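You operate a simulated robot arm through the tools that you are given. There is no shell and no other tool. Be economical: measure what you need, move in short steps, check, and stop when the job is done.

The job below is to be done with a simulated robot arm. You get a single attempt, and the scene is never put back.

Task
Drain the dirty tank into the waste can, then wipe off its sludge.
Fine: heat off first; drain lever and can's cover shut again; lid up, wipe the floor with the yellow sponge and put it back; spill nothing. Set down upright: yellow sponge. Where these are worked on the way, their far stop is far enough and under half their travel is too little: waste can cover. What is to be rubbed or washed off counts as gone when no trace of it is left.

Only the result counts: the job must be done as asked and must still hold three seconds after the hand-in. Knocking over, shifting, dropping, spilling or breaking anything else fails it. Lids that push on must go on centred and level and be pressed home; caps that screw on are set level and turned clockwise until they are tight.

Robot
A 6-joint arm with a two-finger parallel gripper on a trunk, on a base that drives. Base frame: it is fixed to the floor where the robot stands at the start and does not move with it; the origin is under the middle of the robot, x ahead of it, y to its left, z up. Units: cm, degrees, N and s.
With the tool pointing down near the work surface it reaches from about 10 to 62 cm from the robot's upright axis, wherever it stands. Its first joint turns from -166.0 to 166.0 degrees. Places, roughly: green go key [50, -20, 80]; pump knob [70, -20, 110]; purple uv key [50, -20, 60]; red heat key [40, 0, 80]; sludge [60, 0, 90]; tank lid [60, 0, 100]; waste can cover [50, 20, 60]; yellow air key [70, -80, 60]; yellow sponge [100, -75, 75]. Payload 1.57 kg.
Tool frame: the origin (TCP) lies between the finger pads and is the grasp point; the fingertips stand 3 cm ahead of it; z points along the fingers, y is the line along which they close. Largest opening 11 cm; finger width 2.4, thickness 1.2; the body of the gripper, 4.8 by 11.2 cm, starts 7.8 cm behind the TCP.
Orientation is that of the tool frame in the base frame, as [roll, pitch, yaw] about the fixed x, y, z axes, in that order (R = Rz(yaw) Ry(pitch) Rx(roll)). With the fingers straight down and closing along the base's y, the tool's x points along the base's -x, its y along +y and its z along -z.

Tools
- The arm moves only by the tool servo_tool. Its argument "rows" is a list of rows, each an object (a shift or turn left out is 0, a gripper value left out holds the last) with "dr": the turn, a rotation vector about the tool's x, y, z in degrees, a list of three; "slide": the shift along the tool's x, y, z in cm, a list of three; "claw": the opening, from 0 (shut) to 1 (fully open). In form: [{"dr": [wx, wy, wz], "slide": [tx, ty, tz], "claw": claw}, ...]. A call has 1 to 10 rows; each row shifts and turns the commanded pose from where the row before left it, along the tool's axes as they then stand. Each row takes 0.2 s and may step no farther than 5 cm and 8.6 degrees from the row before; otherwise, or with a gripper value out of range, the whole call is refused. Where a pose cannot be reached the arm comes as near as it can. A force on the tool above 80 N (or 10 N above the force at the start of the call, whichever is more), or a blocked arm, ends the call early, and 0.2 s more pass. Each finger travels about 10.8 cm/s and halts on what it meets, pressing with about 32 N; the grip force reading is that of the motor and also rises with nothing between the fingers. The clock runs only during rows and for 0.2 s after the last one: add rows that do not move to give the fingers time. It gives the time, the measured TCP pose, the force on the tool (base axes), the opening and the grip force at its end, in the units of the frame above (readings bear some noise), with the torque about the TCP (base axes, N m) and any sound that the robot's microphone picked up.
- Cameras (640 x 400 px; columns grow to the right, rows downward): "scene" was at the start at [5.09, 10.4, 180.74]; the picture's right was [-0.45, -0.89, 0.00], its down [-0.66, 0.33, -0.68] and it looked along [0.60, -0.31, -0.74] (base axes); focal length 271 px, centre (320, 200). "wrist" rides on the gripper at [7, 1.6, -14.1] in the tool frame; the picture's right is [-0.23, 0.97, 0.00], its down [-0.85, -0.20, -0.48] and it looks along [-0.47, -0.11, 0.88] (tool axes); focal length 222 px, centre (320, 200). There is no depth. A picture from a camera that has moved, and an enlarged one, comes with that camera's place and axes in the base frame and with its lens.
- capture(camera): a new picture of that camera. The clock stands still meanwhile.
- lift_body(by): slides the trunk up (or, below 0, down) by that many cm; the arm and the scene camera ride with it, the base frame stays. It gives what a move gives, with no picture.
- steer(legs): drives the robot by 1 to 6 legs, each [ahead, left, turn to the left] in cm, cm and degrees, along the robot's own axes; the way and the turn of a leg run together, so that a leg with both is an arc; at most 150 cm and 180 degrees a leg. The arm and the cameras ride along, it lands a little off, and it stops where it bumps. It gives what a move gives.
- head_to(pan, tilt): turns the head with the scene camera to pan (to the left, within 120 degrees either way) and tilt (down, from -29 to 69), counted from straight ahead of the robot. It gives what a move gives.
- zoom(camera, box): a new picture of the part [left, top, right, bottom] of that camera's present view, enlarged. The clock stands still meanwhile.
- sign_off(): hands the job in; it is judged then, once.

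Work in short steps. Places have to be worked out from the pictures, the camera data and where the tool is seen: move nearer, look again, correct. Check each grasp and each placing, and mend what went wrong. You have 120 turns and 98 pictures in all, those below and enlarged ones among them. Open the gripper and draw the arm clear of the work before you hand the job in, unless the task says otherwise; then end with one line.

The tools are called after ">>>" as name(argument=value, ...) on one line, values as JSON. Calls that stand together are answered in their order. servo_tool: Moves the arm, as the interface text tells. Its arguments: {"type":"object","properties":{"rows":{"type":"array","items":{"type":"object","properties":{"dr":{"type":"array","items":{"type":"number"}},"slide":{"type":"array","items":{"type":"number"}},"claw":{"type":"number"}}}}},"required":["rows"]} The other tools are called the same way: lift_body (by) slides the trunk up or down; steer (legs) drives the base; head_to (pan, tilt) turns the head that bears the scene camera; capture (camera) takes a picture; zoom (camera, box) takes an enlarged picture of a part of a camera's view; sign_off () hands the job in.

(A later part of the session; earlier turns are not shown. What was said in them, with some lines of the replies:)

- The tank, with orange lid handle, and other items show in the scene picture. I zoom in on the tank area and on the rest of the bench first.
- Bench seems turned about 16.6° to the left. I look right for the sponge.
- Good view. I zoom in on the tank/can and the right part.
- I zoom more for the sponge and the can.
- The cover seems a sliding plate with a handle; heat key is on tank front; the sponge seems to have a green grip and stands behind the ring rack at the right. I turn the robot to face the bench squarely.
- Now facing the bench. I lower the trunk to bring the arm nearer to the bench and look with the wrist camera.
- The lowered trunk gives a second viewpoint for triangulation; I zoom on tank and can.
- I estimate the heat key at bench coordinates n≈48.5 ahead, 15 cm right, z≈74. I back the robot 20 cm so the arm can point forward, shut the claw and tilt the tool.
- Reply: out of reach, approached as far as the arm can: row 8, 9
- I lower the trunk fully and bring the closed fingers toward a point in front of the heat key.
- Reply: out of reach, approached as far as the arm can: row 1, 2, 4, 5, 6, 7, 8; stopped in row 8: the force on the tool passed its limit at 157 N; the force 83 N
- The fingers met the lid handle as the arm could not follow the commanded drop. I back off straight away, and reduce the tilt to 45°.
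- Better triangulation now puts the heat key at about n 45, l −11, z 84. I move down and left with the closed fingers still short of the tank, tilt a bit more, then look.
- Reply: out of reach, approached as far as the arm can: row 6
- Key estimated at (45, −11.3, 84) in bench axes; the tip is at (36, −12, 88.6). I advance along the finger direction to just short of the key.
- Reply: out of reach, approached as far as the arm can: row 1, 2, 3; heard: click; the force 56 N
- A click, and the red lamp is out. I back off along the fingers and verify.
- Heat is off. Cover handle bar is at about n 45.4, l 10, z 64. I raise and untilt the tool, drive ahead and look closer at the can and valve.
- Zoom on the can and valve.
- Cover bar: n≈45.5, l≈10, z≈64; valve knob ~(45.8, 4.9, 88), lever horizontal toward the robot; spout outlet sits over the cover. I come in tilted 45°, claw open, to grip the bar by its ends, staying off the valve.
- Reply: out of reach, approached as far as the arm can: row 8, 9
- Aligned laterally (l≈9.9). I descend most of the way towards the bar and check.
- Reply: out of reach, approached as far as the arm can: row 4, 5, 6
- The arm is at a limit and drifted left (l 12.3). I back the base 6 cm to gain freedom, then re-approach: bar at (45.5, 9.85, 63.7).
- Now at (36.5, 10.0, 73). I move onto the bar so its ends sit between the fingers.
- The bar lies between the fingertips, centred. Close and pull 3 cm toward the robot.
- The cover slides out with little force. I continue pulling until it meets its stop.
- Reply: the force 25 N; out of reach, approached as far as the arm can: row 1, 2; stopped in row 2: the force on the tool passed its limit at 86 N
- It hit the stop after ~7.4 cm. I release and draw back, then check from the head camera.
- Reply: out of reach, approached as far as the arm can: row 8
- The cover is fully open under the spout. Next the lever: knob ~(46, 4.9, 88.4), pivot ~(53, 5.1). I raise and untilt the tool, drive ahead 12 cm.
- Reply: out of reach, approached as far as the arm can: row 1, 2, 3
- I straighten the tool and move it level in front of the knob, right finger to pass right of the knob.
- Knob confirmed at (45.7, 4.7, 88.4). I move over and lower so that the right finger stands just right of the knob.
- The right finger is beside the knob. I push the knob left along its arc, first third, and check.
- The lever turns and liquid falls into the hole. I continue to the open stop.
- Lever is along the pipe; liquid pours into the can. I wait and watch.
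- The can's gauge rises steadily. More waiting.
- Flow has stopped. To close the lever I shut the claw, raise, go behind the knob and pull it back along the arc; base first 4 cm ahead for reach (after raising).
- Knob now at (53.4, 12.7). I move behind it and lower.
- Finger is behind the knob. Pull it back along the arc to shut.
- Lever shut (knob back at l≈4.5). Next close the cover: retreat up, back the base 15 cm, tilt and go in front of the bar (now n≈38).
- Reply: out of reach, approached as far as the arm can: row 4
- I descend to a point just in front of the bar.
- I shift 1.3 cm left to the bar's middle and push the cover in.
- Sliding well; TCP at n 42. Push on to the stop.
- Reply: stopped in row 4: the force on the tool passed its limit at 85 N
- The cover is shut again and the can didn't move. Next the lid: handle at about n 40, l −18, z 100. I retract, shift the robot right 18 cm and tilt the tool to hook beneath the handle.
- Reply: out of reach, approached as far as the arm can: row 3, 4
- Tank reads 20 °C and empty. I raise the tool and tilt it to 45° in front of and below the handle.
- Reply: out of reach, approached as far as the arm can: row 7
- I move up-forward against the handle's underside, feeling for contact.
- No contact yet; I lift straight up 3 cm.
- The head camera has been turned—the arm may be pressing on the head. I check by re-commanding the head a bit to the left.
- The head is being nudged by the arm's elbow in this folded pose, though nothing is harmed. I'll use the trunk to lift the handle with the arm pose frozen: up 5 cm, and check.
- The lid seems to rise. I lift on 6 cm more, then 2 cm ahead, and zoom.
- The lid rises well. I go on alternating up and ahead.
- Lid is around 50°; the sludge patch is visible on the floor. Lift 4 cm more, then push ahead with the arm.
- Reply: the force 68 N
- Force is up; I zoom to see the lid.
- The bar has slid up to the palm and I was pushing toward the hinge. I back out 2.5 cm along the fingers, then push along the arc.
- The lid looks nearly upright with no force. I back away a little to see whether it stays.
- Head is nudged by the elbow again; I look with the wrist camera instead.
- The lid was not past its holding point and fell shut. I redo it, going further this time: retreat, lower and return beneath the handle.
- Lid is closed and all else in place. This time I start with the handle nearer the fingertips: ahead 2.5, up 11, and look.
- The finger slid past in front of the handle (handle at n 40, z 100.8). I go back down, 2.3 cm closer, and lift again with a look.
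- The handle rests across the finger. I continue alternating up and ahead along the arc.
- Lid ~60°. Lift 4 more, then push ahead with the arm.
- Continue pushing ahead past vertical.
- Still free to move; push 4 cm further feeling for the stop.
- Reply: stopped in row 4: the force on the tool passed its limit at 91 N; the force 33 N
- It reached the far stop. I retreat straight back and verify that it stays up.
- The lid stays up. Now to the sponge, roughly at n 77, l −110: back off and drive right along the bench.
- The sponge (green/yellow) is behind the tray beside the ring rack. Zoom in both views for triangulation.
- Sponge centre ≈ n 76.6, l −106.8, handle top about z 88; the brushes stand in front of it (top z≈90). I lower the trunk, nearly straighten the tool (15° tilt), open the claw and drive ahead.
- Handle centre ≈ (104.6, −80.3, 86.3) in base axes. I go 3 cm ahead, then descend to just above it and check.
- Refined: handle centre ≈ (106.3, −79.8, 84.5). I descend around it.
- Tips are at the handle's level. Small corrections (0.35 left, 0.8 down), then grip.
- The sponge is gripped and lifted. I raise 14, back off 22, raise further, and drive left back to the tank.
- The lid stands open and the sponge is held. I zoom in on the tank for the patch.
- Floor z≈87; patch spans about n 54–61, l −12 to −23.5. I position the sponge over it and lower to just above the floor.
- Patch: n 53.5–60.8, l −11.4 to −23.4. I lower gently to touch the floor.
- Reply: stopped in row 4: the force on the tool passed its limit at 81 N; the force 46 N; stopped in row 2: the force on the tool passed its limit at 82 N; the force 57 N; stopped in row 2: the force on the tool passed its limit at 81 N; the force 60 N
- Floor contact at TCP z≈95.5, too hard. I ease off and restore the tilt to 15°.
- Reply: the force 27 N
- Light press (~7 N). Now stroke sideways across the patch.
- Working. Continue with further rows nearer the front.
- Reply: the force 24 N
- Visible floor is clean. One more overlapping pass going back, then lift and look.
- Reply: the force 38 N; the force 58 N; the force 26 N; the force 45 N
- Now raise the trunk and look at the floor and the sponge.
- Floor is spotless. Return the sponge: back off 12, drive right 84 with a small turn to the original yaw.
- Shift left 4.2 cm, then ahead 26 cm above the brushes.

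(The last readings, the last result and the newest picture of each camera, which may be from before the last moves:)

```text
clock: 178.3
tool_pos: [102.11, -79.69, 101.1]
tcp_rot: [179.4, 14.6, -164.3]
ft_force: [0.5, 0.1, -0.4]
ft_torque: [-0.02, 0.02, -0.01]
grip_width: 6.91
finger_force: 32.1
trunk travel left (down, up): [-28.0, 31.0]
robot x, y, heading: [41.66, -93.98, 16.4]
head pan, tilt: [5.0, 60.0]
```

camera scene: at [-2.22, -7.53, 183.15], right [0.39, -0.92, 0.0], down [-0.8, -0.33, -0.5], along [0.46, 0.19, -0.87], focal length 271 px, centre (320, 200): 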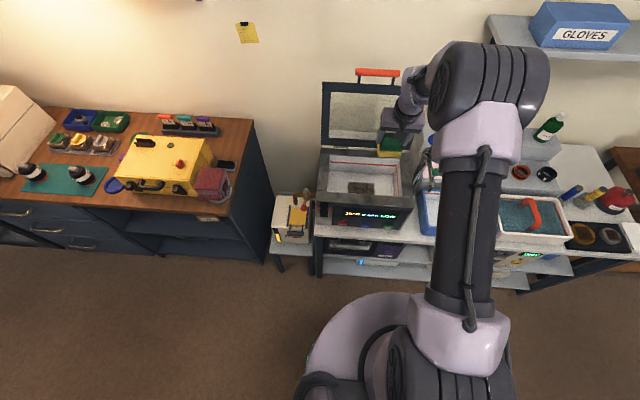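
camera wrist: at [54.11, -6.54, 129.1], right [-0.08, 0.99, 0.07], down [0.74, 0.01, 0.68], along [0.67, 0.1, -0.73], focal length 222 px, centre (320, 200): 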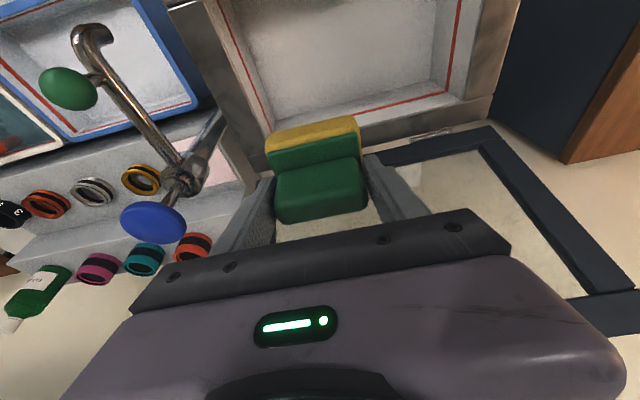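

Arm: 3.3 ahead, 0.8 right, then lower by trunk to 2.5 cm above placing height.

>>> servo_tool(rows=[{"slide": [-1.58, -0.38, 0.42]}, {"slide": [-1.58, -0.38, 0.42], "dr": [0, -0.4, 0]}, {}])

>>> lift_body(by=-12)

>>> capture(camera="wrist")

```text
clock: 179.1
tool_pos: [105.23, -79.49, 100.99]
tcp_rot: [179.3, 15.0, -164.2]
ft_force: [0.2, -0.3, -0.8]
ft_torque: [0.02, -0.02, 0.02]
grip_width: 6.88
finger_force: 32.2
trunk travel left (down, up): [-28.0, 31.0]
robot x, y, heading: [41.57, -93.8, 16.2]
head pan, tilt: [5.0, 60.0]
```

```text
clock: 180.6
tool_pos: [105.33, -79.46, 89.09]
tcp_rot: [179.4, 15.0, -164.3]
ft_force: [0.2, -0.4, -0.6]
ft_torque: [0.02, 0.01, -0.02]
grip_width: 6.89
finger_force: 31.4
trunk travel left (down, up): [-16.0, 43.0]
robot x, y, heading: [41.44, -93.88, 16.2]
head pan, tilt: [5.0, 60.0]
```

```text
4 pictures are left
camera wrist: at [94.99, -80.88, 100.86], right [-0.05, 1.0, 0.07], down [0.73, -0.01, 0.68], along [0.68, 0.09, -0.73], focal length 222 px, centre (320, 200)
```

wrist: 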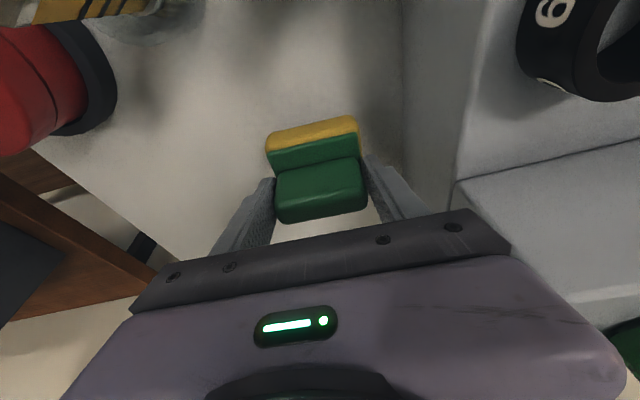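

Identical to the view just after lifting. Lower to contact in small steps.

>>> servo_tool(rows=[{"slide": [0.29, 0, 1.1]}, {"slide": [0.29, 0, 1.1]}, {}])

>>> servo_tool(rows=[{"slide": [0.05, 0, 0.2]}, {}])

>>> servo_tool(rows=[{"slide": [0.04, 0, 0.15]}, {}])

```text
clock: 181.4
tool_pos: [105.16, -79.35, 86.73]
tcp_rot: [179.4, 14.9, -164.3]
ft_force: [0.1, -0.2, -0.5]
ft_torque: [0.02, 0.0, -0.03]
grip_width: 6.91
finger_force: 31.9
trunk travel left (down, up): [-16.0, 43.0]
robot x, y, heading: [41.93, -93.96, 16.3]
head pan, tilt: [5.0, 60.0]
```

```text
clock: 182.0
tool_pos: [105.23, -79.51, 86.48]
tcp_rot: [179.4, 15.1, -164.2]
ft_force: [0.0, -1.0, -0.1]
ft_torque: [-0.02, 0.01, -0.02]
grip_width: 6.89
finger_force: 32.1
trunk travel left (down, up): [-16.0, 43.0]
robot x, y, heading: [41.66, -94.26, 16.3]
head pan, tilt: [5.0, 60.0]
```

```text
clock: 182.6
tool_pos: [105.2, -79.45, 86.34]
tcp_rot: [179.4, 15.0, -164.3]
ft_force: [-0.2, 0.3, -0.9]
ft_torque: [0.0, 0.04, -0.01]
grip_width: 6.92
finger_force: 31.4
trunk travel left (down, up): [-16.0, 43.0]
robot x, y, heading: [41.7, -93.97, 16.2]
head pan, tilt: [5.0, 60.0]
```

No contact yet; continue down in 0.15 cm steps.

>>> servo_tool(rows=[{"slide": [0.04, 0, 0.15]}, {}])

>>> servo_tool(rows=[{"slide": [0.04, 0, 0.15]}, {}])

>>> servo_tool(rows=[{"slide": [0.03, 0, 0.1]}, {}])

```text
clock: 183.2
tool_pos: [105.15, -79.39, 86.26]
tcp_rot: [179.3, 15.1, -164.3]
ft_force: [0.0, -0.7, -1.8]
ft_torque: [0.01, -0.02, 0.04]
grip_width: 6.87
finger_force: 31.7
trunk travel left (down, up): [-16.0, 43.0]
robot x, y, heading: [41.94, -93.83, 16.0]
head pan, tilt: [5.0, 60.0]
```

```text
clock: 183.8
tool_pos: [105.27, -79.39, 86.06]
tcp_rot: [179.3, 15.0, -164.2]
ft_force: [-0.5, -0.1, 2.5]
ft_torque: [-0.18, 0.06, 0.01]
grip_width: 6.89
finger_force: 32.1
trunk travel left (down, up): [-16.0, 43.0]
robot x, y, heading: [41.85, -94.13, 16.4]
head pan, tilt: [5.0, 60.0]
```

```text
clock: 184.4
tool_pos: [105.35, -79.45, 85.98]
tcp_rot: [179.3, 15.1, -164.3]
ft_force: [2.1, -0.3, 6.9]
ft_torque: [-0.35, 0.07, 0.07]
grip_width: 6.91
finger_force: 31.8
trunk travel left (down, up): [-16.0, 43.0]
robot x, y, heading: [42.14, -94.33, 16.2]
head pan, tilt: [5.0, 60.0]
```

Contact (7 N). Open slowly, rise clear, and look.

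>>> servo_tool(rows=[{"claw": 0.7}, {"claw": 0.82}, {}, {"slide": [-0.8, 0, -2.9]}, {"slide": [-0.8, 0, -3]}, {}])

>>> lift_body(by=16)

>>> steer(legs=[[-24, 0, 0]])

>>> capture(camera="wrist")

>>> capture(camera="scene")

```text
clock: 185.8
tool_pos: [105.17, -79.38, 92.04]
tcp_rot: [179.3, 15.0, -164.3]
ft_force: [0.2, -0.6, -0.2]
ft_torque: [-0.01, -0.04, 0.03]
grip_width: 9.03
finger_force: 0.1
trunk travel left (down, up): [-16.0, 43.0]
robot x, y, heading: [41.76, -94.48, 15.9]
head pan, tilt: [5.0, 60.0]
```

```text
clock: 187.6
tool_pos: [105.16, -79.39, 108.0]
tcp_rot: [179.5, 14.9, -164.2]
ft_force: [-0.6, -0.4, 0.2]
ft_torque: [0.0, 0.0, -0.03]
grip_width: 9.02
finger_force: 0.1
trunk travel left (down, up): [-32.0, 27.0]
robot x, y, heading: [41.71, -93.89, 16.4]
head pan, tilt: [5.0, 60.0]
```

```text
clock: 189.4
tool_pos: [82.36, -86.24, 108.09]
tcp_rot: [179.5, 15.0, -164.6]
ft_force: [-0.3, 0.2, 1.0]
ft_torque: [0.01, -0.06, 0.03]
grip_width: 9.01
finger_force: 0.0
trunk travel left (down, up): [-32.0, 27.0]
robot x, y, heading: [19.15, -100.53, 16.0]
head pan, tilt: [5.0, 60.0]
```

```text
3 pictures are left
camera wrist: at [72.02, -87.68, 119.97], right [-0.05, 1.0, 0.07], down [0.73, -0.01, 0.68], along [0.68, 0.08, -0.73], focal length 222 px, centre (320, 200)
```

wrist: 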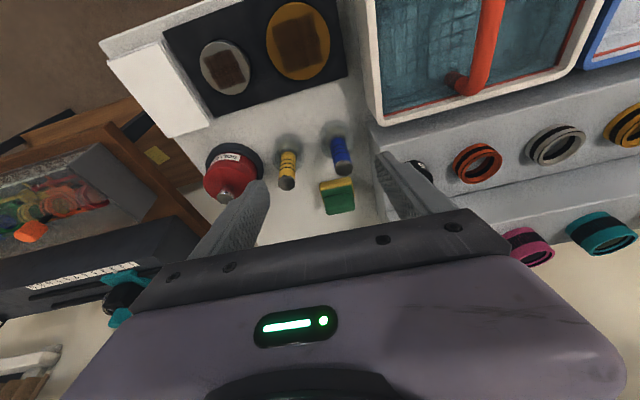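

```text
2 pictures are left
camera scene: at [19.22, -85.33, 171.15], right [0.36, -0.93, 0.0], down [-0.81, -0.31, -0.5], along [0.47, 0.18, -0.87], focal length 271 px, centre (320, 200)
```

scene: 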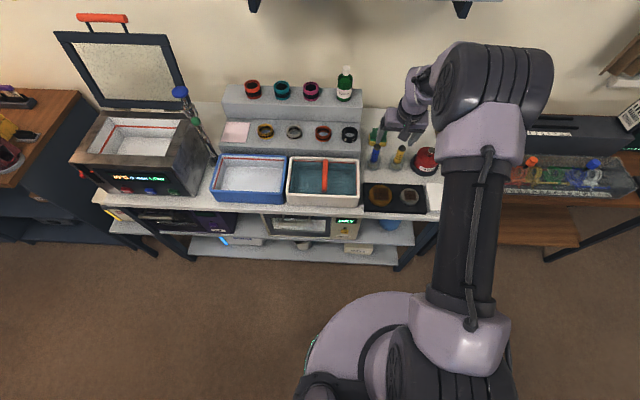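

The sponge stands upright in its place, the lid is up and the floor clean. Lever and cover were shut earlier, and the heat is off. The arm is clear, so I hand in.

>>> sign_off()

```text
The job is handed in.
```

The dirty tank is drained into the waste can and its floor is wiped clean. The heat was switched off first, the drain lever and can cover are shut again, the lid is up, and the sponge is back upright in its place. I saw no spill. The lid fell shut once from nearly upright while I was opening it, and I saw no damage from that.
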